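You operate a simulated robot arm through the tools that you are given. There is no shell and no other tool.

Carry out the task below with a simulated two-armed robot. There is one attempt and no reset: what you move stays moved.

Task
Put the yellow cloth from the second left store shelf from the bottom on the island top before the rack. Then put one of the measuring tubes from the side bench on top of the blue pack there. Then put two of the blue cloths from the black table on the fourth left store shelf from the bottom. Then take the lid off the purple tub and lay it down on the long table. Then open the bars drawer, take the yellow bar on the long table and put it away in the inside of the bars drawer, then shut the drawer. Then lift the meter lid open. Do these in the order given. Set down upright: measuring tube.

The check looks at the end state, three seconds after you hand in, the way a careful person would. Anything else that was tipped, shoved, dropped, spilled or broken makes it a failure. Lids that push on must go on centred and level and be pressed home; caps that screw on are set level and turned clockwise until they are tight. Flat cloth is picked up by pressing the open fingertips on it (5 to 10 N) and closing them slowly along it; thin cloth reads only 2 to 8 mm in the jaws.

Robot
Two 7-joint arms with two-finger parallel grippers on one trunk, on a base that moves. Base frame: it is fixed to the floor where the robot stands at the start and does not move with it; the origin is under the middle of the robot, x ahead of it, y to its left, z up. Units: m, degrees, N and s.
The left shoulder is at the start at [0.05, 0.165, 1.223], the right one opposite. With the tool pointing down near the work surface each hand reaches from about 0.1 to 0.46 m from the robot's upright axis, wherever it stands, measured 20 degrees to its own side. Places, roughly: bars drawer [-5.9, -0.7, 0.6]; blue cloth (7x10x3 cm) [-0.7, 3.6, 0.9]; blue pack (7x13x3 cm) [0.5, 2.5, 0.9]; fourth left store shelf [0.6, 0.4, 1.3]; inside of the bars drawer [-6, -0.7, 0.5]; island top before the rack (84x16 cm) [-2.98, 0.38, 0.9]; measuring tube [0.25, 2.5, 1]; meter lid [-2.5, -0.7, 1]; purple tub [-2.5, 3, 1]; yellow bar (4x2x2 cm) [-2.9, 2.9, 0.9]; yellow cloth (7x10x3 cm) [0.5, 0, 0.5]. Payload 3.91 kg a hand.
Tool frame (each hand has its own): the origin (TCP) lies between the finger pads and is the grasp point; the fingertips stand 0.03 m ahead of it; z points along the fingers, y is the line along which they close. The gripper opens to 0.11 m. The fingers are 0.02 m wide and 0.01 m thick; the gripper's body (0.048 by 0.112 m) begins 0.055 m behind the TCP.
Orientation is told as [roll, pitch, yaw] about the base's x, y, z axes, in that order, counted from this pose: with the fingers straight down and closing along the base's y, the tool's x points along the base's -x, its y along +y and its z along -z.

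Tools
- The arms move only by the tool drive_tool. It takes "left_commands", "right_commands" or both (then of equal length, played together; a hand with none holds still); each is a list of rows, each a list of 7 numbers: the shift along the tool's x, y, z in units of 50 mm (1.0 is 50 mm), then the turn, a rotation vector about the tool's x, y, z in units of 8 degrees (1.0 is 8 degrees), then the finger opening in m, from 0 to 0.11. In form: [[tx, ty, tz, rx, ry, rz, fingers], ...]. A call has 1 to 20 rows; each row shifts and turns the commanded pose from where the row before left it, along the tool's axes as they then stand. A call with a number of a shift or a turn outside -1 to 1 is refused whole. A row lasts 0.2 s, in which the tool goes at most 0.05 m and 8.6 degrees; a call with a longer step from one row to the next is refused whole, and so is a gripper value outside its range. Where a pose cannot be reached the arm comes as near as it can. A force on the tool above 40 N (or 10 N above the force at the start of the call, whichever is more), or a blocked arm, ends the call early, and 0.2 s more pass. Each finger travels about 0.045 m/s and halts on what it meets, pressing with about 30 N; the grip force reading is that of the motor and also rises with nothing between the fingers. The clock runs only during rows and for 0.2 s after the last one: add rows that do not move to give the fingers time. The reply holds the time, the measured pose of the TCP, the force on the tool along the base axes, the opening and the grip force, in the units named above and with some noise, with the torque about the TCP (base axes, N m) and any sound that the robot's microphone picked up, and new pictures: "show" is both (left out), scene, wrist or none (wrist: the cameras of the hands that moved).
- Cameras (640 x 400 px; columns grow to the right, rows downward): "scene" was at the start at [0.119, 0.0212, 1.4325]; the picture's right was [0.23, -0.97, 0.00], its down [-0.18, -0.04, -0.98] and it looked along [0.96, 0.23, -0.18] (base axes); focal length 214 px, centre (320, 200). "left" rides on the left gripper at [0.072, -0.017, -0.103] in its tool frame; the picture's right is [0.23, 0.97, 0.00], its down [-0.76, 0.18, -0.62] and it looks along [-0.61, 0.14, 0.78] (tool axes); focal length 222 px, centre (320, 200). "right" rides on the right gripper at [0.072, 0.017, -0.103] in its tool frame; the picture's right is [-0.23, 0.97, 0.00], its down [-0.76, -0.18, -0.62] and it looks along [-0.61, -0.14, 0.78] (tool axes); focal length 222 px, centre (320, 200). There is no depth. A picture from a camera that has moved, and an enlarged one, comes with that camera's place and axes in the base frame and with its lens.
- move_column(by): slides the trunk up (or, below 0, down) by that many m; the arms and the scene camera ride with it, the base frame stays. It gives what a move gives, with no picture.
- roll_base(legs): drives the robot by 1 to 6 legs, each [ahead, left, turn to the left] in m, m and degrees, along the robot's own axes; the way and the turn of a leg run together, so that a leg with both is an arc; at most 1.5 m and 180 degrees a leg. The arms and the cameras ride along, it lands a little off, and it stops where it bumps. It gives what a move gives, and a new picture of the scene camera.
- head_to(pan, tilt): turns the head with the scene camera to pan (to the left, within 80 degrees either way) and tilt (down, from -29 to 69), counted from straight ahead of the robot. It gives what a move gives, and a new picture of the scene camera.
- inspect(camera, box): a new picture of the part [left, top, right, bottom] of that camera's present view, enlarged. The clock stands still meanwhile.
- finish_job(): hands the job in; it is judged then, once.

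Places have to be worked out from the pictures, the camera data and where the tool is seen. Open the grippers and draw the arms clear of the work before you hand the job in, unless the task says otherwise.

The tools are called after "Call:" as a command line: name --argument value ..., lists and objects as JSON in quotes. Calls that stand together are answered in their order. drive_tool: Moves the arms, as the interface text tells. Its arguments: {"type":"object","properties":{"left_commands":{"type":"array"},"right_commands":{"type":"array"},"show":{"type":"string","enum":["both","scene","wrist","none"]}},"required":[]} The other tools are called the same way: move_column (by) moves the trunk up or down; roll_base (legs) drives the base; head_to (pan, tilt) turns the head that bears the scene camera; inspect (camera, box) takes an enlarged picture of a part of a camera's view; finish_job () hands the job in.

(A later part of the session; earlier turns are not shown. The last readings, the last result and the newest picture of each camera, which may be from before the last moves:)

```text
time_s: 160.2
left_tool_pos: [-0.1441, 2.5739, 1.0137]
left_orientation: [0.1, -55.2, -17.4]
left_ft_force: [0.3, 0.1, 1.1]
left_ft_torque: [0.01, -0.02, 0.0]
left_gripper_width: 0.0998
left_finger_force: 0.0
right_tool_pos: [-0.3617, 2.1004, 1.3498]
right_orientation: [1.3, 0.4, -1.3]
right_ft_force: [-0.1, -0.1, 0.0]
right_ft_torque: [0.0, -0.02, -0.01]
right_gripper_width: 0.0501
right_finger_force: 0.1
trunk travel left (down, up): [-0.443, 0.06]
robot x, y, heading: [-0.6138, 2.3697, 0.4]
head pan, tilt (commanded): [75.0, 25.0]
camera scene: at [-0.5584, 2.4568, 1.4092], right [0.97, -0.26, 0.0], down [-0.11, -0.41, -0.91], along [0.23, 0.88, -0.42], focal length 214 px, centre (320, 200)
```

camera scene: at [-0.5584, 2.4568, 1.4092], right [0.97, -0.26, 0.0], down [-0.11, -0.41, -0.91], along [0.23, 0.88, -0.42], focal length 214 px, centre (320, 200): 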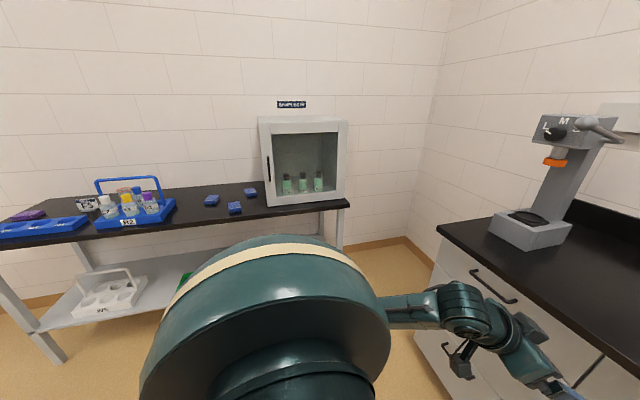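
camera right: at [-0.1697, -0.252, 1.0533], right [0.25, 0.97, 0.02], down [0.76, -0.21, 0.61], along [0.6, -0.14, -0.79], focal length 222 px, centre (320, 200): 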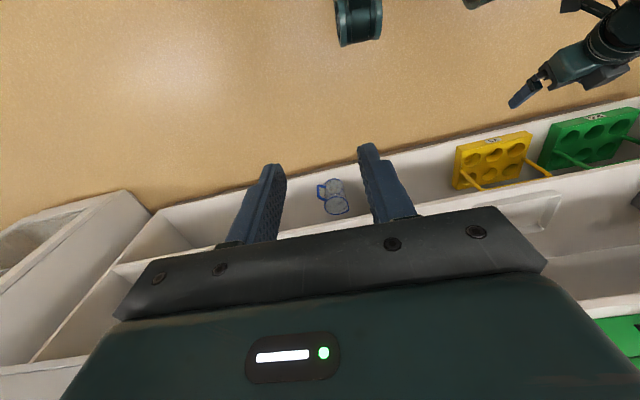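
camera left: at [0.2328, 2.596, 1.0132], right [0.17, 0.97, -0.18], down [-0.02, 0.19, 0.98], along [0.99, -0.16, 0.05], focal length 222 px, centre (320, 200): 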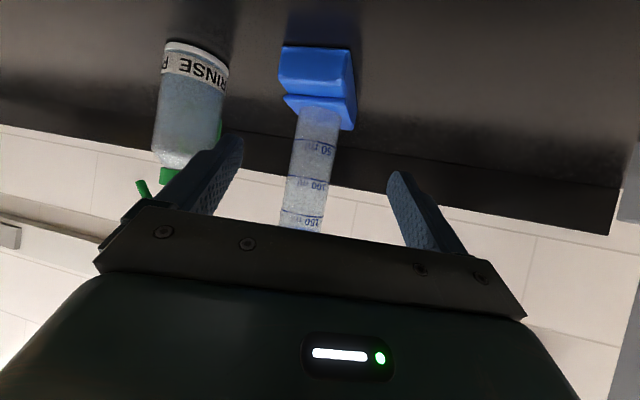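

Three blue cloths lie on the black table left of the glass cabinet. I'll straighten the left hand and turn the robot to face the black table.

Call:
drive_tool --left_commands '[[0, 0, 0, -0.9, 0, -0.63, 0.1], [0, 0, 0, -0.9, 0, -0.63, 0.1], [0, 0, 0, 0, 1, 0, 0.1], [0, 0, 0, 0, 1, 0, 0.1], [0, 0, 0, 0, 1, 0, 0.1], [0, 0, 0, 0, 1, 0, 0.1], [0, 0, 0, 0, 1, 0, 0.1], [0, 0, 0, 0, 1, 0, 0.1], [0, 0, 0, 0, 0.9, 0, 0.1], [0.9, 0, -0.3, 0, 0, 0, 0.1], [0.9, 0, -0.3, 0, 0, 0, 0.1], [0, 0, -0.9, 0, 0, 0, 0.1]]' --show "none"

Call:
roll_base --legs '[[0, 0, 89.7]]'

Call:
head_to --pan 0 --tilt 30

```text
refused: row 1 steps farther than a row can; nothing moved
```

```text
time_s: 164.5
left_tool_pos: [-0.8324, 2.8288, 1.0129]
left_orientation: [0.2, -55.2, 74.6]
left_ft_force: [0.7, 0.6, 0.2]
left_ft_torque: [-0.02, 0.0, 0.0]
left_gripper_width: 0.1001
left_finger_force: 0.1
right_tool_pos: [-0.3504, 2.6238, 1.3497]
right_orientation: [1.2, 0.4, 90.6]
right_ft_force: [0.0, -0.4, 0.1]
right_ft_torque: [0.0, 0.01, -0.02]
right_gripper_width: 0.0499
right_finger_force: 0.1
trunk travel left (down, up): [-0.443, 0.06]
robot x, y, heading: [-0.6084, 2.3661, 92.4]
head pan, tilt (commanded): [75.0, 25.0]
camera scene: at [-0.7022, 2.4173, 1.4092], right [0.22, 0.98, 0.0], down [0.41, -0.09, -0.91], along [-0.88, 0.2, -0.42], focal length 214 px, centre (320, 200)
```

scene: 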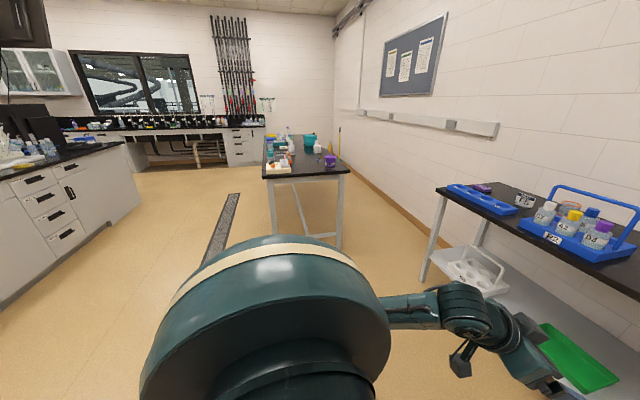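

```text
time_s: 166.0
left_tool_pos: [-0.8312, 2.8286, 1.0136]
left_orientation: [0.1, -55.2, 74.6]
left_ft_force: [-0.4, -0.5, -0.3]
left_ft_torque: [0.01, 0.03, -0.04]
left_gripper_width: 0.1
left_finger_force: 0.1
right_tool_pos: [-0.3508, 2.6232, 1.351]
right_orientation: [1.1, 0.4, 90.5]
right_ft_force: [0.4, 0.9, 0.1]
right_ft_torque: [0.02, 0.01, 0.01]
right_gripper_width: 0.0501
right_finger_force: 0.1
trunk travel left (down, up): [-0.443, 0.06]
robot x, y, heading: [-0.6097, 2.3645, 92.3]
head pan, tilt (commanded): [0.0, 30.0]
camera scene: at [-0.6158, 2.4873, 1.4012], right [1.0, 0.04, 0.0], down [0.02, -0.5, -0.87], along [-0.03, 0.87, -0.5], focal length 214 px, centre (320, 200)
```

scene: 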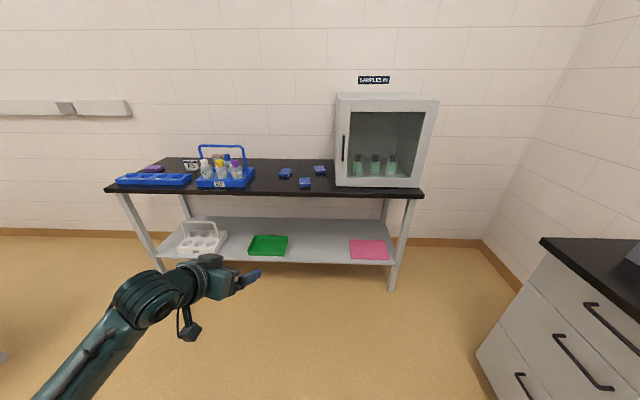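

Now facing the black table. I'll zoom on the three blue cloths and straighten the left hand.

Call:
inspect --camera "scene" --box '[250, 145, 350, 215]'

Call:
drive_tool --left_commands '[[0, 0, 0, -0.8, 0, -0.56, 0.1], [0, 0, 0, -0.8, 0, -0.56, 0.1], [0, 0, 0, 0, 1, 0, 0.1], [0, 0, 0, 0, 1, 0, 0.1], [0, 0, 0, 0, 1, 0, 0.1], [0, 0, 0, 0, 1, 0, 0.1], [0, 0, 0, 0, 1, 0, 0.1], [0, 0, 0, 0, 1, 0, 0.1], [0, 0, 0, 0, 0.9, 0, 0.1], [0.9, 0, -0.3, 0, 0, 0, 0.1], [0.9, 0, -0.3, 0, 0, 0, 0.1], [0, 0, -0.9, 0, 0, 0, 0.1]]' --show "none"

```text
5.71 times, centred on (300, 180) of scene
camera zoom: at [-0.6158, 2.4873, 1.4012], right [1.0, 0.04, 0.0], down [0.02, -0.5, -0.87], along [-0.03, 0.87, -0.5], focal length 1226 px, centre (434, 314)
```

zoom: 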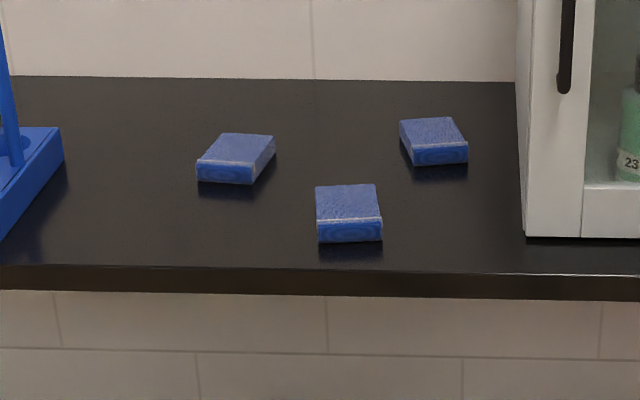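

```text
time_s: 168.6
left_tool_pos: [-0.8318, 2.7362, 1.0876]
left_orientation: [0.0, 0.1, 90.3]
left_ft_force: [-0.4, -0.2, -0.5]
left_ft_torque: [-0.01, -0.03, -0.01]
left_gripper_width: 0.1002
left_finger_force: 0.1
right_tool_pos: [-0.3494, 2.6229, 1.3509]
right_orientation: [1.4, 0.4, 90.6]
right_ft_force: [-0.5, -0.5, 0.6]
right_ft_torque: [-0.01, 0.03, 0.03]
right_gripper_width: 0.0503
right_finger_force: 0.1
trunk travel left (down, up): [-0.443, 0.06]
robot x, y, heading: [-0.609, 2.3688, 92.1]
head pan, tilt (commanded): [0.0, 30.0]
```

Cloths: A (front) ≈(-0.738, 3.517) yaw≈+9°, B (left) ≈(-0.862, 3.64) yaw≈-8°, C near the cabinet. Table edge is at y≈3.43. I'll take B with the left hand and A with the right; first I drive closer to x≈-0.78, y≈2.97.

Call:
roll_base --legs '[[0, 0.17, -2.2], [0.6, 0, 0]]'

Call:
head_to --pan 0 --tilt 40

Call:
inspect --camera "scene" --box '[240, 100, 400, 200]'

```text
time_s: 173.7
left_tool_pos: [-0.987, 3.3502, 1.0887]
left_orientation: [0.0, 0.0, 88.1]
left_ft_force: [-0.8, -1.0, 0.4]
left_ft_torque: [-0.05, 0.01, -0.03]
left_gripper_width: 0.0997
left_finger_force: 0.1
right_tool_pos: [-0.5094, 3.2183, 1.3497]
right_orientation: [1.2, 0.4, 88.4]
right_ft_force: [-0.3, -1.1, -0.2]
right_ft_torque: [0.01, 0.03, 0.0]
right_gripper_width: 0.0503
right_finger_force: 0.1
trunk travel left (down, up): [-0.443, 0.06]
robot x, y, heading: [-0.778, 2.9717, 89.9]
head pan, tilt (commanded): [0.0, 30.0]
camera scene: at [-0.7802, 3.0923, 1.4012], right [1.0, 0.0, 0.0], down [0.0, -0.5, -0.87], along [0.0, 0.87, -0.5], focal length 214 px, centre (320, 200)
```

scene: 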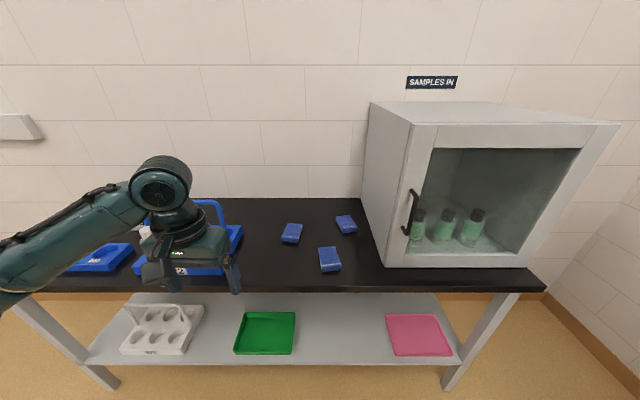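

```text
time_s: 174.4
left_tool_pos: [-0.9867, 3.3503, 1.0885]
left_orientation: [0.1, 0.0, 88.1]
left_ft_force: [-0.4, -0.6, -0.1]
left_ft_torque: [0.01, 0.0, -0.02]
left_gripper_width: 0.1
left_finger_force: 0.0
right_tool_pos: [-0.5091, 3.2176, 1.3514]
right_orientation: [1.4, 0.4, 88.3]
right_ft_force: [0.7, -0.7, -0.3]
right_ft_torque: [0.05, -0.01, 0.01]
right_gripper_width: 0.0499
right_finger_force: 0.1
trunk travel left (down, up): [-0.443, 0.06]
robot x, y, heading: [-0.777, 2.9705, 90.0]
head pan, tilt (commanded): [0.0, 40.0]
camera scene: at [-0.7802, 3.0864, 1.3859], right [1.0, 0.0, 0.0], down [0.0, -0.64, -0.77], along [0.0, 0.77, -0.64], focal length 214 px, centre (320, 200)
```

scene: 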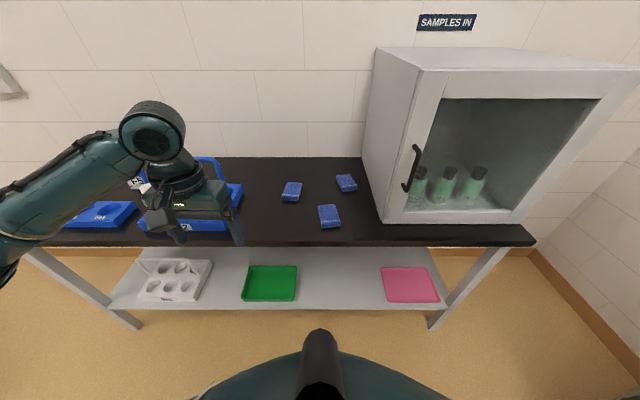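

```text
4.00 times, centred on (320, 150) of scene
camera zoom: at [-0.7802, 3.0864, 1.3859], right [1.0, 0.0, 0.0], down [0.0, -0.64, -0.77], along [0.0, 0.77, -0.64], focal length 858 px, centre (320, 400)
```

zoom: 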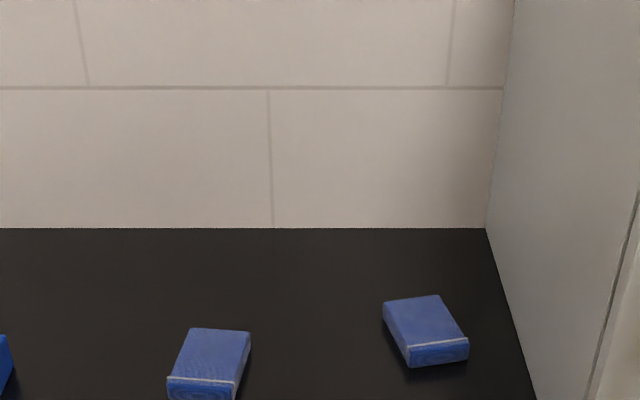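

I need a zoom centred on the cloths from this nearer viewpoint.

Call:
inspect --camera "scene" --box '[260, 160, 380, 240]'

```text
5.00 times, centred on (320, 200) of scene
camera zoom: at [-0.7802, 3.0864, 1.3859], right [1.0, 0.0, 0.0], down [0.0, -0.64, -0.77], along [0.0, 0.77, -0.64], focal length 1072 px, centre (320, 200)
```

zoom: 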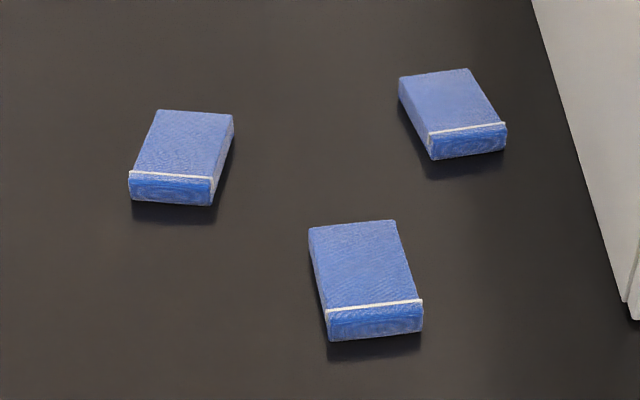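

Combining far and near views, the black table is lower than I assumed: top z≈0.845, near edge y≈3.54; cloth A ≈(-0.750, 3.635), yaw 99°, B ≈(-0.890, 3.774), yaw 83°. I'll pre-shape the left hand toward B (shift away from the blue rack, yaw, 20° tilt), then drive closer.

Call:
drive_tool --left_commands '[[0, -0.95, 0, 0, 0, 0, 0.1], [0, -0.95, 0, 0, 0, 0, 0.1], [0, 0, 0, 0, 0, 0.69, 0.11], [0, 0, 0, 0, -1, 0, 0.11], [0, 0, 0, 0, -1, 0, 0.11], [0, 0, 0, 0, -0.5, 0, 0.11]]' --show "none"

Call:
roll_base --legs '[[0.25, 0, 0]]'

Call:
inspect --camera "left" --box '[0, 0, 640, 400]'

```text
time_s: 175.8
left_tool_pos: [-0.8922, 3.3482, 1.0878]
left_orientation: [0.1, -20.1, 82.5]
left_ft_force: [-0.2, 0.6, 0.7]
left_ft_torque: [-0.01, -0.01, 0.0]
left_gripper_width: 0.1097
left_finger_force: 0.0
right_tool_pos: [-0.5085, 3.2186, 1.35]
right_orientation: [1.3, 0.4, 88.4]
right_ft_force: [-1.1, -0.1, 0.0]
right_ft_torque: [-0.04, 0.01, -0.02]
right_gripper_width: 0.0498
right_finger_force: 0.1
trunk travel left (down, up): [-0.443, 0.06]
robot x, y, heading: [-0.7813, 2.9735, 90.1]
head pan, tilt (commanded): [0.0, 40.0]
```

```text
time_s: 177.7
left_tool_pos: [-0.8911, 3.5995, 1.0875]
left_orientation: [0.1, -19.9, 82.5]
left_ft_force: [0.7, 0.3, -0.1]
left_ft_torque: [-0.01, 0.0, -0.01]
left_gripper_width: 0.1099
left_finger_force: 0.0
right_tool_pos: [-0.5076, 3.4712, 1.35]
right_orientation: [1.3, 0.5, 88.4]
right_ft_force: [0.8, 0.0, 0.2]
right_ft_torque: [-0.03, 0.0, -0.06]
right_gripper_width: 0.0501
right_finger_force: 0.0
trunk travel left (down, up): [-0.443, 0.06]
robot x, y, heading: [-0.7816, 3.223, 90.0]
head pan, tilt (commanded): [0.0, 40.0]
camera scene: at [-0.7796, 3.3397, 1.3858], right [1.0, 0.0, 0.0], down [0.0, -0.64, -0.77], along [0.0, 0.77, -0.64], focal length 214 px, centre (320, 200)
```

scene: 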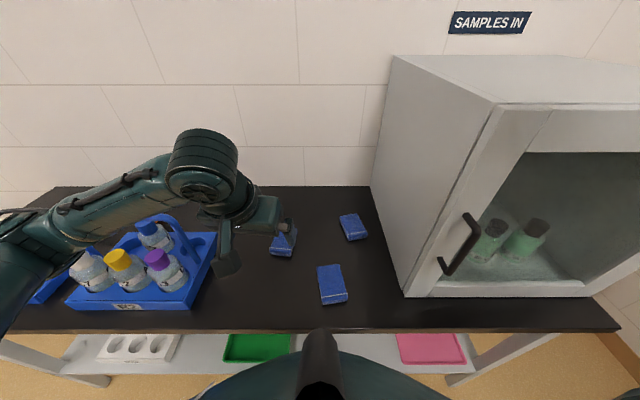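

```text
1.00 times, centred on (320, 200) of left (not enlarged: the box is as wide or as high as the picture)
camera zoom: at [-0.8878, 3.4955, 1.1606], right [-0.99, -0.08, -0.08], down [-0.11, 0.52, 0.85], along [-0.03, 0.85, -0.53], focal length 222 px, centre (320, 200)
```

zoom: 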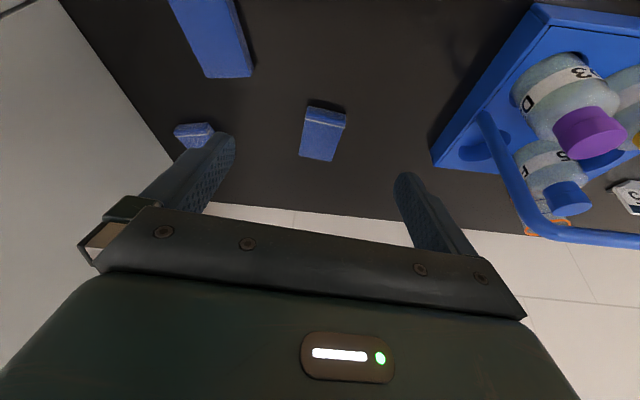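

The wrist view confirms table z≈0.845, but the left forearm would pass over the blue rack if it took B. Better: left hand takes A, then right hand takes B. I'll shift the base right 0.12 m and yaw the left hand to match A.

Call:
roll_base --legs '[[0, -0.12, 0]]'

Call:
drive_tool --left_commands '[[0, 0, 0, -0.35, 0, -0.96, 0.11], [0, 0, 0, -0.35, 0, -0.96, 0.11], [0, 0, 0, 0, 0, 0, 0.11]]' --show "both"

```text
time_s: 179.4
left_tool_pos: [-0.7736, 3.6, 1.0887]
left_orientation: [0.2, -19.9, 82.4]
left_ft_force: [0.2, -0.6, 0.1]
left_ft_torque: [0.0, 0.03, -0.01]
left_gripper_width: 0.11
left_finger_force: 0.0
right_tool_pos: [-0.3907, 3.4693, 1.35]
right_orientation: [1.3, 0.4, 88.2]
right_ft_force: [0.4, -1.4, 0.1]
right_ft_torque: [-0.01, 0.01, -0.02]
right_gripper_width: 0.05
right_finger_force: 0.2
trunk travel left (down, up): [-0.443, 0.06]
robot x, y, heading: [-0.6605, 3.2254, 89.9]
head pan, tilt (commanded): [0.0, 40.0]
camera scene: at [-0.6614, 3.3388, 1.3859], right [1.0, 0.0, 0.0], down [0.0, -0.64, -0.77], along [0.0, 0.77, -0.64], focal length 214 px, centre (320, 200)
```

scene: 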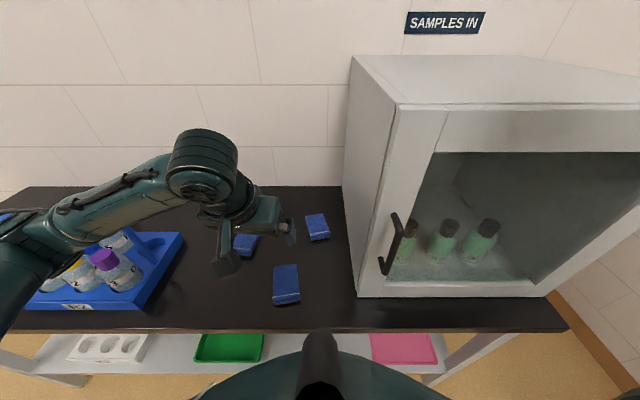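

```text
time_s: 180.2
left_tool_pos: [-0.7738, 3.5996, 1.0871]
left_orientation: [0.0, -20.0, 98.9]
left_ft_force: [-0.1, -0.4, 0.4]
left_ft_torque: [-0.02, 0.02, 0.02]
left_gripper_width: 0.1099
left_finger_force: 0.0
right_tool_pos: [-0.391, 3.4687, 1.3507]
right_orientation: [1.2, 0.4, 88.3]
right_ft_force: [-0.3, -0.8, 0.3]
right_ft_torque: [-0.01, -0.03, 0.02]
right_gripper_width: 0.0498
right_finger_force: 0.2
trunk travel left (down, up): [-0.443, 0.06]
robot x, y, heading: [-0.6626, 3.2245, 89.9]
head pan, tilt (commanded): [0.0, 40.0]
camera scene: at [-0.6619, 3.3388, 1.3859], right [1.0, 0.0, 0.0], down [0.0, -0.64, -0.77], along [0.0, 0.77, -0.64], focal length 214 px, centre (320, 200)
camera left: at [-0.7407, 3.4998, 1.1603], right [-0.93, -0.36, -0.08], down [-0.25, 0.47, 0.85], along [-0.27, 0.81, -0.53], focal length 222 px, centre (320, 200)
```

scene: 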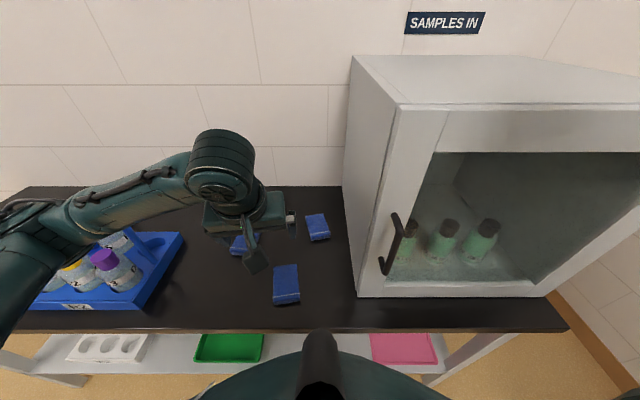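
left: 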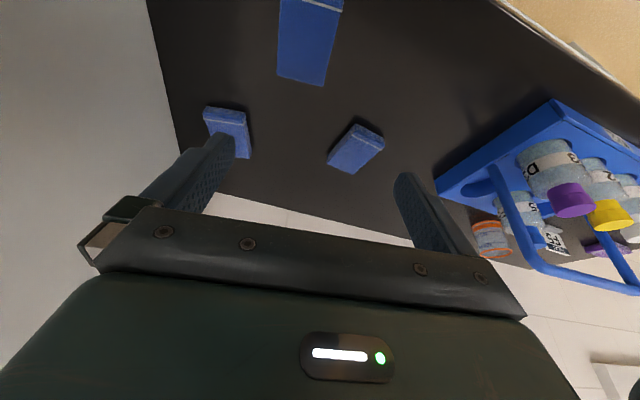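

From the wrist camera A's centre is (-0.752, 3.635), yaw ≈98°, matching the hand. I'll descend to about z=0.90 with fingers open around it and check.

Call:
drive_tool --left_commands '[[0.22, -0.135, 0.915, 0, 0, 0, 0.11], [0.22, -0.135, 0.915, 0, 0, 0, 0.11], [0.22, -0.135, 0.915, 0, 0, 0, 0.11], [0.22, -0.135, 0.915, 0, 0, 0, 0.11], [0, 0, 0, 0, 0, 0, 0.11]]' --show "wrist"

```text
time_s: 181.4
left_tool_pos: [-0.7501, 3.624, 0.9022]
left_orientation: [0.1, -20.0, 98.8]
left_ft_force: [0.3, -0.8, -0.2]
left_ft_torque: [0.01, 0.02, -0.01]
left_gripper_width: 0.1097
left_finger_force: 0.1
right_tool_pos: [-0.3912, 3.4691, 1.3504]
right_orientation: [1.4, 0.4, 88.2]
right_ft_force: [0.7, 0.4, -0.2]
right_ft_torque: [0.0, -0.01, -0.02]
right_gripper_width: 0.0503
right_finger_force: 0.0
trunk travel left (down, up): [-0.443, 0.06]
robot x, y, heading: [-0.6611, 3.2208, 89.7]
head pan, tilt (commanded): [0.0, 40.0]
camera left: at [-0.7179, 3.5253, 0.9739], right [-0.93, -0.36, -0.08], down [-0.25, 0.47, 0.85], along [-0.27, 0.81, -0.53], focal length 222 px, centre (320, 200)
```

left: 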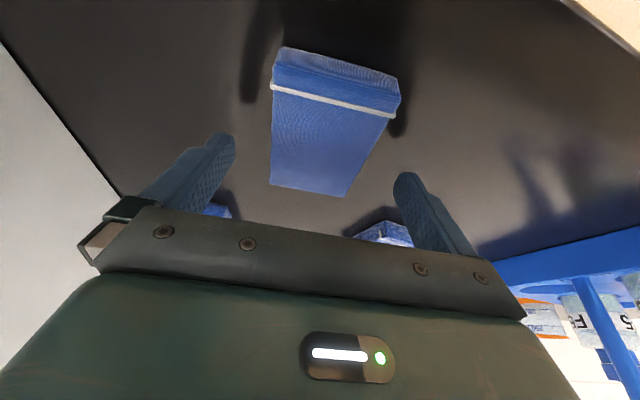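

Well centred. I'll go down 18 mm more, then feel for the table with small steps.

Call:
drive_tool --left_commands '[[0.0615, 0, 0.169, 0, 0, 0, 0.11], [0.0615, 0, 0.169, 0, 0, 0, 0.11], [0, 0, 0, 0, 0, 0, 0.11]]' --show "none"

Call:
drive_tool --left_commands '[[0.0137, 0, 0.0376, 0, 0, 0, 0.11], [0.0137, 0, 0.0376, 0, 0, 0, 0.11], [0, 0, 0, 0, 0, 0, 0.11]]' --show "wrist"

```text
time_s: 182.2
left_tool_pos: [-0.751, 3.6256, 0.8823]
left_orientation: [0.1, -20.0, 98.7]
left_ft_force: [-0.3, 0.4, -0.2]
left_ft_torque: [-0.01, 0.04, 0.02]
left_gripper_width: 0.1102
left_finger_force: 0.1
right_tool_pos: [-0.3915, 3.4691, 1.3497]
right_orientation: [1.4, 0.4, 88.3]
right_ft_force: [0.0, 0.0, 0.1]
right_ft_torque: [0.03, 0.01, 0.02]
right_gripper_width: 0.0502
right_finger_force: 0.0
trunk travel left (down, up): [-0.443, 0.06]
robot x, y, heading: [-0.6595, 3.2239, 89.9]
head pan, tilt (commanded): [0.0, 40.0]
```

```text
time_s: 183.0
left_tool_pos: [-0.7489, 3.6256, 0.8821]
left_orientation: [-0.1, -20.4, 98.8]
left_ft_force: [-3.1, -1.5, 26.1]
left_ft_torque: [-0.14, 0.86, -0.62]
left_gripper_width: 0.1094
left_finger_force: 0.0
right_tool_pos: [-0.3896, 3.4675, 1.3505]
right_orientation: [1.4, 0.5, 88.3]
right_ft_force: [0.5, -0.2, -1.1]
right_ft_torque: [-0.01, 0.0, -0.02]
right_gripper_width: 0.0502
right_finger_force: 0.0
trunk travel left (down, up): [-0.443, 0.06]
robot x, y, heading: [-0.6584, 3.2253, 89.8]
head pan, tilt (commanded): [0.0, 40.0]
camera left: at [-0.7171, 3.5243, 0.9534], right [-0.93, -0.36, -0.08], down [-0.25, 0.46, 0.85], along [-0.27, 0.81, -0.52], focal length 222 px, centre (320, 200)
```

left: 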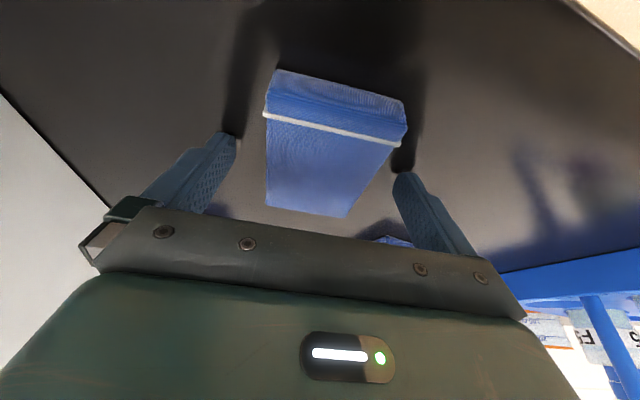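

Tips touched the table at TCP z≈0.882 (table z≈0.85). I'll back up to just clear and close on the cloth.

Call:
drive_tool --left_commands '[[-0.041, 0, -0.113, 0, 0, 0, 0.11], [0, 0, 0, 0, 0, 0, 0.095], [0, 0, 0, 0, 0, 0, 0.085], [0, 0, 0, 0, 0, 0, 0.075], [0, 0, 0, 0, 0, 0, 0.065], [0, 0, 0, 0, 0, 0, 0.055], [0, 0, 0, 0, 0, 0, 0.045], [0, 0, 0, 0, 0, 0, 0.03], [0, 0, 0, 0, 0, 0, 0.03]]' --show "none"

Call:
drive_tool --left_commands '[[-0.034, 0, -0.094, 0, 0, 0, 0.03], [-0.034, 0, -0.094, 0, 0, 0, 0.03], [-0.068, 0, -0.188, 0, 0, 0, 0.03], [-0.137, 0, -0.376, 0, 0, 0, 0.03], [0, 0, 0, 0, 0, 0, 0.03]]' --show "wrist"

```text
time_s: 185.0
left_tool_pos: [-0.7483, 3.6245, 0.8846]
left_orientation: [0.0, -20.0, 98.8]
left_ft_force: [0.4, 0.0, -0.1]
left_ft_torque: [-0.02, 0.0, -0.03]
left_gripper_width: 0.064
left_finger_force: 30.2
right_tool_pos: [-0.3908, 3.4712, 1.35]
right_orientation: [1.2, 0.4, 88.3]
right_ft_force: [0.3, 0.2, 0.0]
right_ft_torque: [0.01, 0.0, -0.03]
right_gripper_width: 0.0501
right_finger_force: 0.1
trunk travel left (down, up): [-0.443, 0.06]
robot x, y, heading: [-0.6603, 3.2224, 89.8]
head pan, tilt (commanded): [0.0, 40.0]
```

```text
time_s: 186.2
left_tool_pos: [-0.7516, 3.6255, 0.9257]
left_orientation: [0.1, -20.0, 98.9]
left_ft_force: [-0.3, 0.3, -0.4]
left_ft_torque: [-0.01, -0.01, 0.04]
left_gripper_width: 0.0637
left_finger_force: 29.9
right_tool_pos: [-0.3916, 3.4698, 1.35]
right_orientation: [1.1, 0.4, 88.3]
right_ft_force: [-0.5, -0.2, -0.1]
right_ft_torque: [0.0, 0.0, 0.02]
right_gripper_width: 0.05
right_finger_force: 0.1
trunk travel left (down, up): [-0.443, 0.06]
robot x, y, heading: [-0.6617, 3.2281, 90.0]
head pan, tilt (commanded): [0.0, 40.0]
camera left: at [-0.7184, 3.5247, 0.9985], right [-0.93, -0.36, -0.08], down [-0.25, 0.47, 0.85], along [-0.27, 0.81, -0.53], focal length 222 px, centre (320, 200)
```

left: 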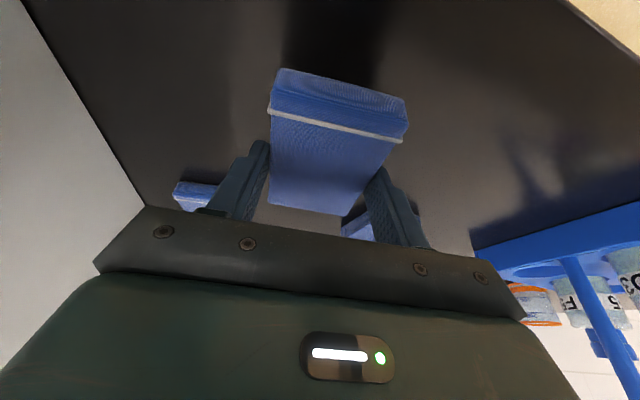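

Cloth A is lifted securely. I'll raise and retract the left hand, back the base off a bit, and shift left to bring the right hand in front of B.

Call:
drive_tool --left_commands '[[-0.33, 0, -0.91, 0, 0, 0, 0.03], [-0.33, 0, -0.91, 0, 0, 0, 0.03], [-0.33, 0, -0.91, 0, 0, 0, 0.03], [0.752, 0, -0.274, 0, 0, 0, 0.03], [0.752, 0, -0.274, 0, 0, 0, 0.03], [0.376, 0, -0.137, 0, 0, 0, 0.03], [0, 0, 0, 0, 0, 0, 0.03]]' --show "none"

Call:
roll_base --legs '[[-0.25, 0, 0], [0, 0.36, 0]]'

```text
time_s: 187.8
left_tool_pos: [-0.7336, 3.5268, 1.0696]
left_orientation: [0.1, -20.1, 98.9]
left_ft_force: [0.3, -0.7, -0.3]
left_ft_torque: [0.0, -0.02, -0.02]
left_gripper_width: 0.0638
left_finger_force: 29.9
right_tool_pos: [-0.3902, 3.47, 1.35]
right_orientation: [1.2, 0.4, 88.3]
right_ft_force: [-0.2, 0.8, -0.2]
right_ft_torque: [-0.03, -0.02, 0.0]
right_gripper_width: 0.05
right_finger_force: 0.0
trunk travel left (down, up): [-0.443, 0.06]
robot x, y, heading: [-0.6634, 3.2221, 89.9]
head pan, tilt (commanded): [0.0, 40.0]
```

```text
time_s: 193.0
left_tool_pos: [-1.1018, 3.2755, 1.0689]
left_orientation: [0.1, -20.0, 98.8]
left_ft_force: [0.5, 0.9, 0.2]
left_ft_torque: [0.0, -0.01, 0.0]
left_gripper_width: 0.0638
left_finger_force: 30.3
right_tool_pos: [-0.7593, 3.2196, 1.3508]
right_orientation: [1.2, 0.5, 88.2]
right_ft_force: [0.1, 1.0, -0.2]
right_ft_torque: [0.02, 0.0, 0.02]
right_gripper_width: 0.0503
right_finger_force: 0.1
trunk travel left (down, up): [-0.443, 0.06]
robot x, y, heading: [-1.0246, 2.9755, 90.0]
head pan, tilt (commanded): [0.0, 40.0]
camera scene: at [-1.0301, 3.0884, 1.3859], right [1.0, 0.0, 0.0], down [0.0, -0.64, -0.77], along [0.0, 0.77, -0.64], focal length 214 px, centre (320, 200)
```

scene: 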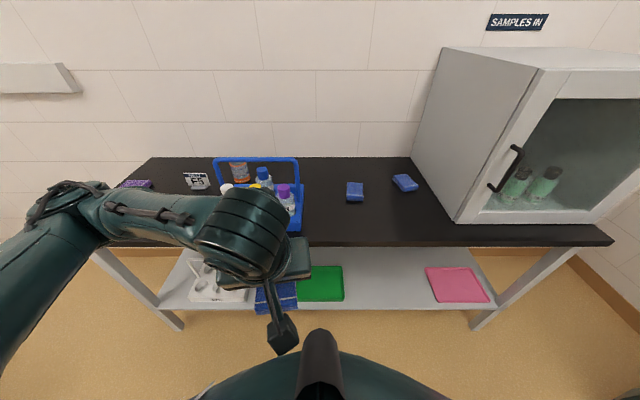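

Cloth A is safe in the left hand. I'll raise/shift the left hand out of the way and pre-shape the right hand (yaw 82.5°, 20° tilt, open) toward B.

Call:
drive_tool --left_commands '[[-0.33, 0, -0.91, 0, 0, 0, 0.03], [-0.33, 0, -0.91, 0, 0, 0, 0.03], [-0.33, 0, -0.91, 0, 0, 0, 0.03], [0, 0.9, 0, 0, 0, 0, 0.03], [0, 0.9, 0, 0, 0, 0, 0.03], [0, 0, 0, 0, 0, 0, 0.03], [0, 0, 0, 0, 0, 0, 0.03], [0, 0, 0, 0, 0, 0, 0.03], [0, 0, 0, 0, 0, 0, 0.03], [0, 0, 0, 0, 0, 0, 0.03], [0, 0, 0, 0, 0, 0, 0.03], [0, 0, 0, 0, 0, 0, 0.03], [0, 0, 0, 0, 0, 0, 0.03], [0, 0, 0, 0, 0, 0, 0.03]]' --right_commands '[[0, 0, 0, 0, 0, 0.72, 0.07], [0, 0, 0, 0, -1, 0, 0.09], [0, 0, 0, 0, -1, 0, 0.11], [0, 0, 0, 0, -0.5, 0, 0.11], [0, 0.87, 0, 0, 0, 0, 0.11], [0, 0.87, 0, 0, 0, 0, 0.11], [0, 0.87, 0, 0, 0, 0, 0.11], [-0.752, 0, 0.274, 0, 0, 0, 0.11], [-0.752, 0, 0.274, 0, 0, 0, 0.11], [-0.752, 0, 0.274, 0, 0, 0, 0.11], [0.274, 0, 0.752, 0, 0, 0, 0.11], [0.274, 0, 0.752, 0, 0, 0, 0.11], [0.274, 0, 0.752, 0, 0, 0, 0.11], [0.274, 0, 0.752, 0, 0, 0, 0.11]]' --show "both"

```text
time_s: 196.0
left_tool_pos: [-1.1918, 3.2602, 1.2136]
left_orientation: [0.2, -20.0, 98.7]
left_ft_force: [0.4, 0.2, -1.0]
left_ft_torque: [0.02, 0.02, 0.03]
left_gripper_width: 0.0636
left_finger_force: 29.8
right_tool_pos: [-0.876, 3.3526, 1.1916]
right_orientation: [1.3, -19.5, 82.1]
right_ft_force: [-0.7, 0.3, 0.1]
right_ft_torque: [0.01, -0.03, 0.0]
right_gripper_width: 0.1099
right_finger_force: 0.2
trunk travel left (down, up): [-0.443, 0.06]
robot x, y, heading: [-1.0311, 2.9735, 89.9]
head pan, tilt (commanded): [0.0, 40.0]
camera scene: at [-1.0296, 3.0887, 1.3859], right [1.0, 0.0, 0.0], down [0.0, -0.64, -0.77], along [0.0, 0.77, -0.64], focal length 214 px, centre (320, 200)
camera right: at [-0.9062, 3.2547, 1.2627], right [-0.94, 0.34, 0.1], down [0.26, 0.48, 0.84], along [0.24, 0.81, -0.54], focal length 222 px, centre (320, 200)
camera left: at [-1.1591, 3.1608, 1.2863], right [-0.93, -0.36, -0.08], down [-0.25, 0.47, 0.85], along [-0.27, 0.81, -0.53], focal length 222 px, centre (320, 200)
```

scene: 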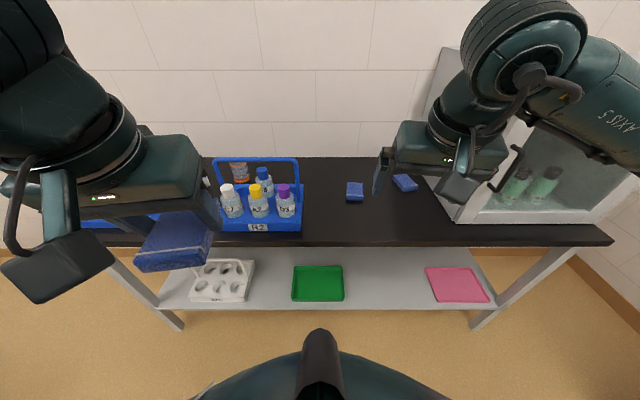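
right: 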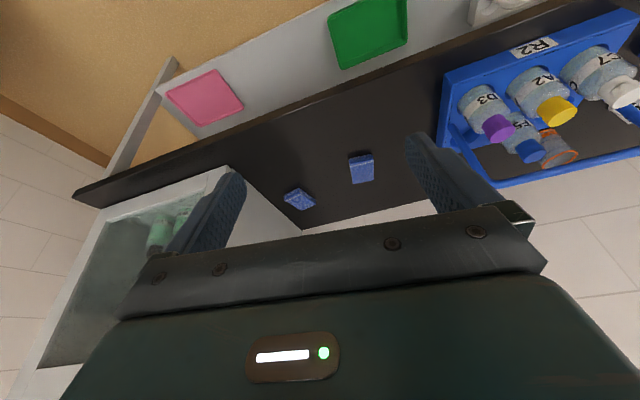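
left: 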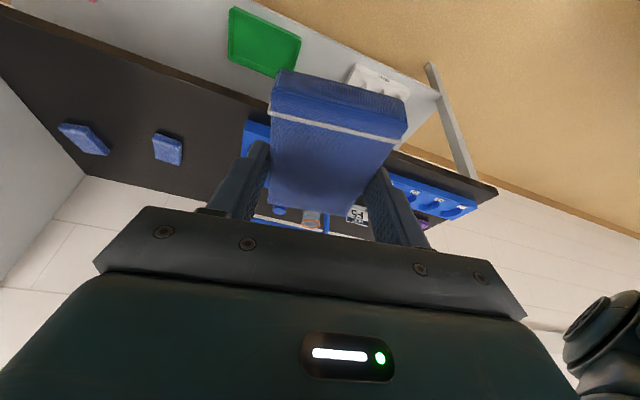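

Both hands are posed. I'll shift the base 6 cm left, advance 0.25 m, and lower the trunk 10 cm, then look again with the right wrist camera.

Call:
roll_base --legs '[[0, 0.06, 0], [0.25, 0, 0]]'

Call:
inspect --camera "right" --box '[0, 0, 640, 400]'

```text
time_s: 198.6
left_tool_pos: [-1.2516, 3.5138, 1.2138]
left_orientation: [0.1, -20.0, 98.8]
left_ft_force: [0.1, 0.4, 0.4]
left_ft_torque: [0.02, 0.0, -0.04]
left_gripper_width: 0.0634
left_finger_force: 30.0
right_tool_pos: [-0.9355, 3.6054, 1.1909]
right_orientation: [1.3, -19.5, 82.1]
right_ft_force: [-0.4, -0.2, 1.0]
right_ft_torque: [-0.03, -0.02, 0.0]
right_gripper_width: 0.1101
right_finger_force: 0.1
trunk travel left (down, up): [-0.443, 0.06]
robot x, y, heading: [-1.0913, 3.2213, 89.8]
head pan, tilt (commanded): [0.0, 40.0]
camera scene: at [-1.0894, 3.3407, 1.3858], right [1.0, 0.0, 0.0], down [0.0, -0.64, -0.77], along [0.0, 0.77, -0.64], focal length 214 px, centre (320, 200)
```

scene: 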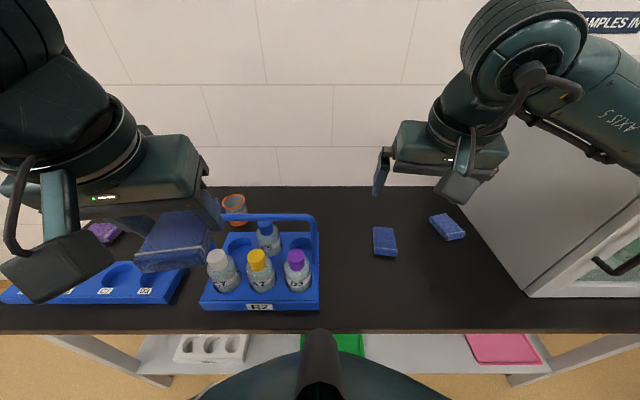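

```text
1.00 times, centred on (320, 200) of right (not enlarged: the box is as wide or as high as the picture)
camera zoom: at [-0.9658, 3.5066, 1.263], right [-0.94, 0.34, 0.1], down [0.26, 0.48, 0.84], along [0.24, 0.81, -0.54], focal length 222 px, centre (320, 200)
```

zoom: 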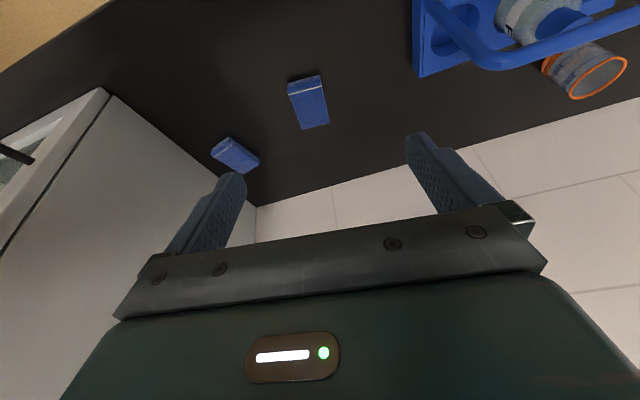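

B's centre is ≈(-0.889, 3.770), yaw ≈82° from the closer views. To keep the right elbow away from the glass cabinet I'll shift the base 5 cm more to the left and lower the trunk, then extend the hand toward B.

Call:
roll_base --legs '[[0.02, 0.05, 0]]'

Call:
move_column --by -0.1

Call:
head_to --pan -35 --tilt 35

```text
time_s: 199.7
left_tool_pos: [-1.3007, 3.5324, 1.213]
left_orientation: [0.1, -19.9, 98.9]
left_ft_force: [-0.1, -0.2, 0.6]
left_ft_torque: [0.0, -0.03, 0.03]
left_gripper_width: 0.0637
left_finger_force: 29.6
right_tool_pos: [-0.9846, 3.6257, 1.1905]
right_orientation: [1.3, -19.6, 82.2]
right_ft_force: [0.0, 1.3, 0.2]
right_ft_torque: [0.05, -0.02, 0.01]
right_gripper_width: 0.11
right_finger_force: 0.0
trunk travel left (down, up): [-0.443, 0.06]
robot x, y, heading: [-1.1355, 3.2467, 89.7]
head pan, tilt (commanded): [0.0, 40.0]
camera scene: at [-1.1388, 3.3602, 1.3859], right [1.0, 0.0, 0.0], down [0.0, -0.64, -0.77], along [0.0, 0.77, -0.64], focal length 214 px, centre (320, 200)
```

scene: 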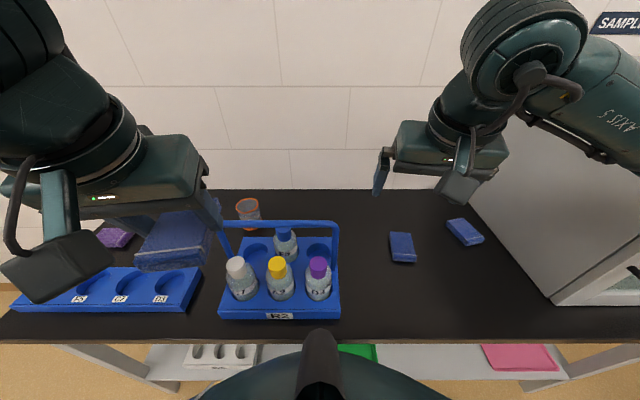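

```text
time_s: 201.1
left_tool_pos: [-1.301, 3.5329, 1.1131]
left_orientation: [0.1, -20.1, 98.8]
left_ft_force: [-0.5, -0.1, -0.1]
left_ft_torque: [-0.06, -0.03, 0.0]
left_gripper_width: 0.0636
left_finger_force: 29.7
right_tool_pos: [-0.9854, 3.625, 1.0907]
right_orientation: [1.3, -19.6, 82.1]
right_ft_force: [-0.2, -0.2, -0.4]
right_ft_torque: [-0.01, -0.01, 0.0]
right_gripper_width: 0.11
right_finger_force: 0.1
trunk travel left (down, up): [-0.343, 0.16]
robot x, y, heading: [-1.1355, 3.2445, 89.8]
head pan, tilt (commanded): [0.0, 40.0]
```

```text
time_s: 202.1
left_tool_pos: [-1.3009, 3.5313, 1.1143]
left_orientation: [0.1, -19.9, 98.9]
left_ft_force: [0.0, -0.1, -0.3]
left_ft_torque: [0.01, -0.01, -0.01]
left_gripper_width: 0.0638
left_finger_force: 29.5
right_tool_pos: [-0.9845, 3.6241, 1.0898]
right_orientation: [1.4, -19.5, 82.1]
right_ft_force: [0.0, -0.6, 0.1]
right_ft_torque: [-0.01, -0.01, 0.01]
right_gripper_width: 0.1101
right_finger_force: 0.1
trunk travel left (down, up): [-0.343, 0.16]
robot x, y, heading: [-1.14, 3.2475, 89.8]
head pan, tilt (commanded): [-35.0, 35.0]
camera scene: at [-1.0879, 3.3471, 1.2934], right [0.82, -0.57, 0.0], down [-0.33, -0.47, -0.82], along [0.47, 0.67, -0.57], focal length 214 px, centre (320, 200)
```

scene: 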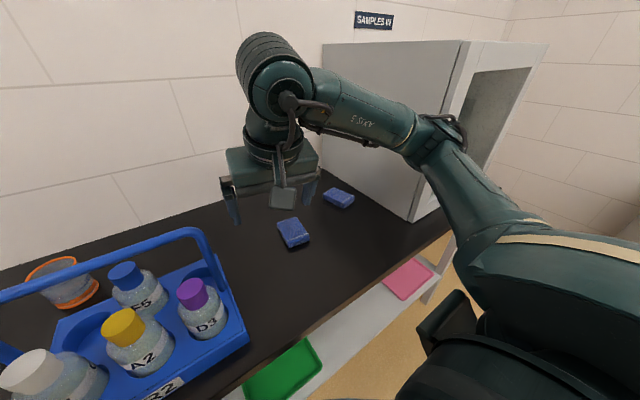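

The right elbow sits at about (-0.70, 3.53), clear of the cabinet. I'll move the right hand diagonally to above B.

Call:
drive_tool --right_commands '[[-0.37, -0.298, 0.725, 0, 0, 0, 0.11], [-0.37, -0.298, 0.725, 0, 0, 0, 0.11], [-0.37, -0.298, 0.725, 0, 0, 0, 0.11], [-0.37, -0.298, 0.725, 0, 0, 0, 0.11], [-0.37, -0.298, 0.725, 0, 0, 0, 0.11], [0, 0, 0, 0, 0, 0, 0.11]]' --show "both"

```text
time_s: 203.5
left_tool_pos: [-1.3003, 3.5316, 1.1123]
left_orientation: [0.1, -20.0, 98.9]
left_ft_force: [0.6, -0.5, 0.8]
left_ft_torque: [-0.03, 0.04, -0.01]
left_gripper_width: 0.0637
left_finger_force: 29.8
right_tool_pos: [-0.8965, 3.7641, 0.9504]
right_orientation: [1.3, -19.5, 82.3]
right_ft_force: [-0.2, 0.2, -0.4]
right_ft_torque: [-0.03, 0.0, -0.04]
right_gripper_width: 0.1099
right_finger_force: 0.0
trunk travel left (down, up): [-0.343, 0.16]
robot x, y, heading: [-1.1389, 3.2475, 89.8]
head pan, tilt (commanded): [-35.0, 35.0]
camera scene: at [-1.0879, 3.347, 1.2934], right [0.82, -0.57, 0.0], down [-0.33, -0.47, -0.82], along [0.47, 0.67, -0.57], focal length 214 px, centre (320, 200)
camera right: at [-0.9259, 3.6642, 1.0227], right [-0.94, 0.34, 0.1], down [0.26, 0.48, 0.84], along [0.24, 0.81, -0.54], focal length 222 px, centre (320, 200)
```

scene: 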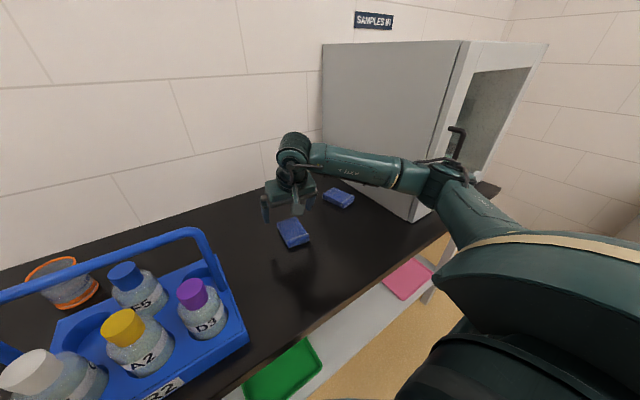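
right: 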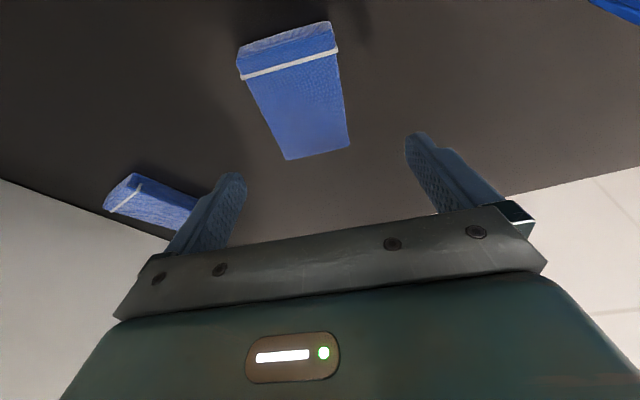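

B's centre re-measures at (-0.890, 3.767), yaw 82.5°. I'll level the 1.3° roll and descend around it to just above the table.

Call:
drive_tool --right_commands '[[0.185, -0.04, 0.397, 0.16, 0, 0, 0.11], [0.185, -0.04, 0.397, 0, 0, 0, 0.11], [0.185, -0.04, 0.357, 0, 0, 0, 0.11], [0, 0, 0, 0, 0, 0, 0.11]]' --show "wrist"

```text
time_s: 204.5
left_tool_pos: [-1.3009, 3.531, 1.1139]
left_orientation: [0.1, -20.0, 98.9]
left_ft_force: [-0.3, -0.2, -0.3]
left_ft_torque: [-0.02, 0.0, -0.02]
left_gripper_width: 0.0639
left_finger_force: 30.0
right_tool_pos: [-0.8915, 3.7542, 0.8863]
right_orientation: [0.0, -19.4, 82.1]
right_ft_force: [0.5, 0.0, -0.7]
right_ft_torque: [-0.01, 0.01, 0.02]
right_gripper_width: 0.11
right_finger_force: 0.1
trunk travel left (down, up): [-0.343, 0.16]
robot x, y, heading: [-1.1391, 3.2451, 90.2]
head pan, tilt (commanded): [-35.0, 35.0]
camera right: at [-0.9234, 3.6559, 0.9583], right [-0.94, 0.34, 0.08], down [0.25, 0.48, 0.84], along [0.25, 0.81, -0.53], focal length 222 px, centre (320, 200)
```

right: 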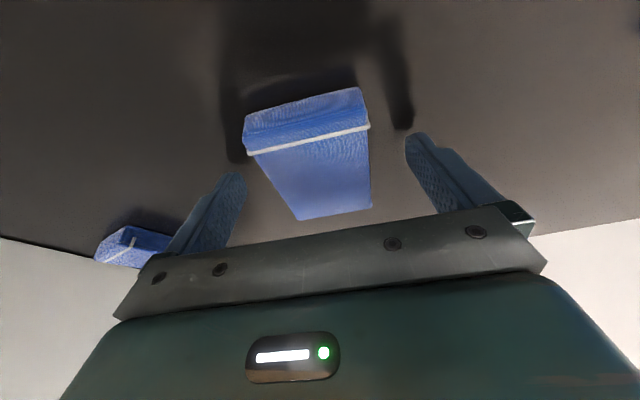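

At z≈0.886 around B. I'll ease down 1.5 mm and close, then lift slowly.

Call:
drive_tool --right_commands '[[0.01, 0, 0.028, 0, 0, 0, 0.11], [0, 0, 0, 0, 0, 0, 0.095], [0, 0, 0, 0, 0, 0, 0.085], [0, 0, 0, 0, 0, 0, 0.075], [0, 0, 0, 0, 0, 0, 0.065], [0, 0, 0, 0, 0, 0, 0.055], [0, 0, 0, 0, 0, 0, 0.045], [0, 0, 0, 0, 0, 0, 0.03], [0, 0, 0, 0, 0, 0, 0.03]]' --show "none"

Call:
drive_tool --right_commands '[[-0.034, 0, -0.094, 0, 0, 0, 0.03], [-0.034, 0, -0.094, 0, 0, 0, 0.03], [-0.068, 0, -0.188, 0, 0, 0, 0.03], [-0.137, 0, -0.376, 0, 0, 0, 0.03], [0, 0, 0, 0, 0, 0, 0.03]]' --show "wrist"

```text
time_s: 206.5
left_tool_pos: [-1.3003, 3.5311, 1.1136]
left_orientation: [0.0, -20.0, 98.8]
left_ft_force: [-0.2, 0.4, 0.1]
left_ft_torque: [-0.02, 0.0, 0.01]
left_gripper_width: 0.0638
left_finger_force: 30.2
right_tool_pos: [-0.8906, 3.7548, 0.8856]
right_orientation: [0.0, -19.6, 82.1]
right_ft_force: [0.0, 0.2, -0.1]
right_ft_torque: [0.05, 0.02, -0.01]
right_gripper_width: 0.0638
right_finger_force: 29.7
trunk travel left (down, up): [-0.343, 0.16]
robot x, y, heading: [-1.1413, 3.2487, 90.0]
head pan, tilt (commanded): [-35.0, 35.0]
```

```text
time_s: 207.7
left_tool_pos: [-1.3015, 3.5323, 1.1128]
left_orientation: [0.2, -19.9, 98.8]
left_ft_force: [0.2, 0.5, -0.3]
left_ft_torque: [-0.01, -0.05, 0.04]
left_gripper_width: 0.0639
left_finger_force: 29.7
right_tool_pos: [-0.8918, 3.7546, 0.9252]
right_orientation: [-0.1, -19.4, 82.2]
right_ft_force: [0.1, -0.5, 0.3]
right_ft_torque: [-0.01, -0.01, 0.01]
right_gripper_width: 0.0635
right_finger_force: 30.2
trunk travel left (down, up): [-0.343, 0.16]
robot x, y, heading: [-1.1407, 3.2484, 89.7]
head pan, tilt (commanded): [-35.0, 35.0]
camera right: at [-0.9233, 3.6559, 0.9972], right [-0.94, 0.34, 0.08], down [0.25, 0.48, 0.84], along [0.25, 0.81, -0.54], focal length 222 px, centre (320, 200)
```

right: 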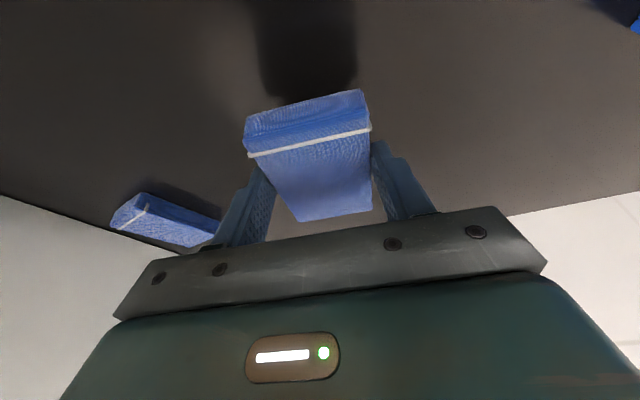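

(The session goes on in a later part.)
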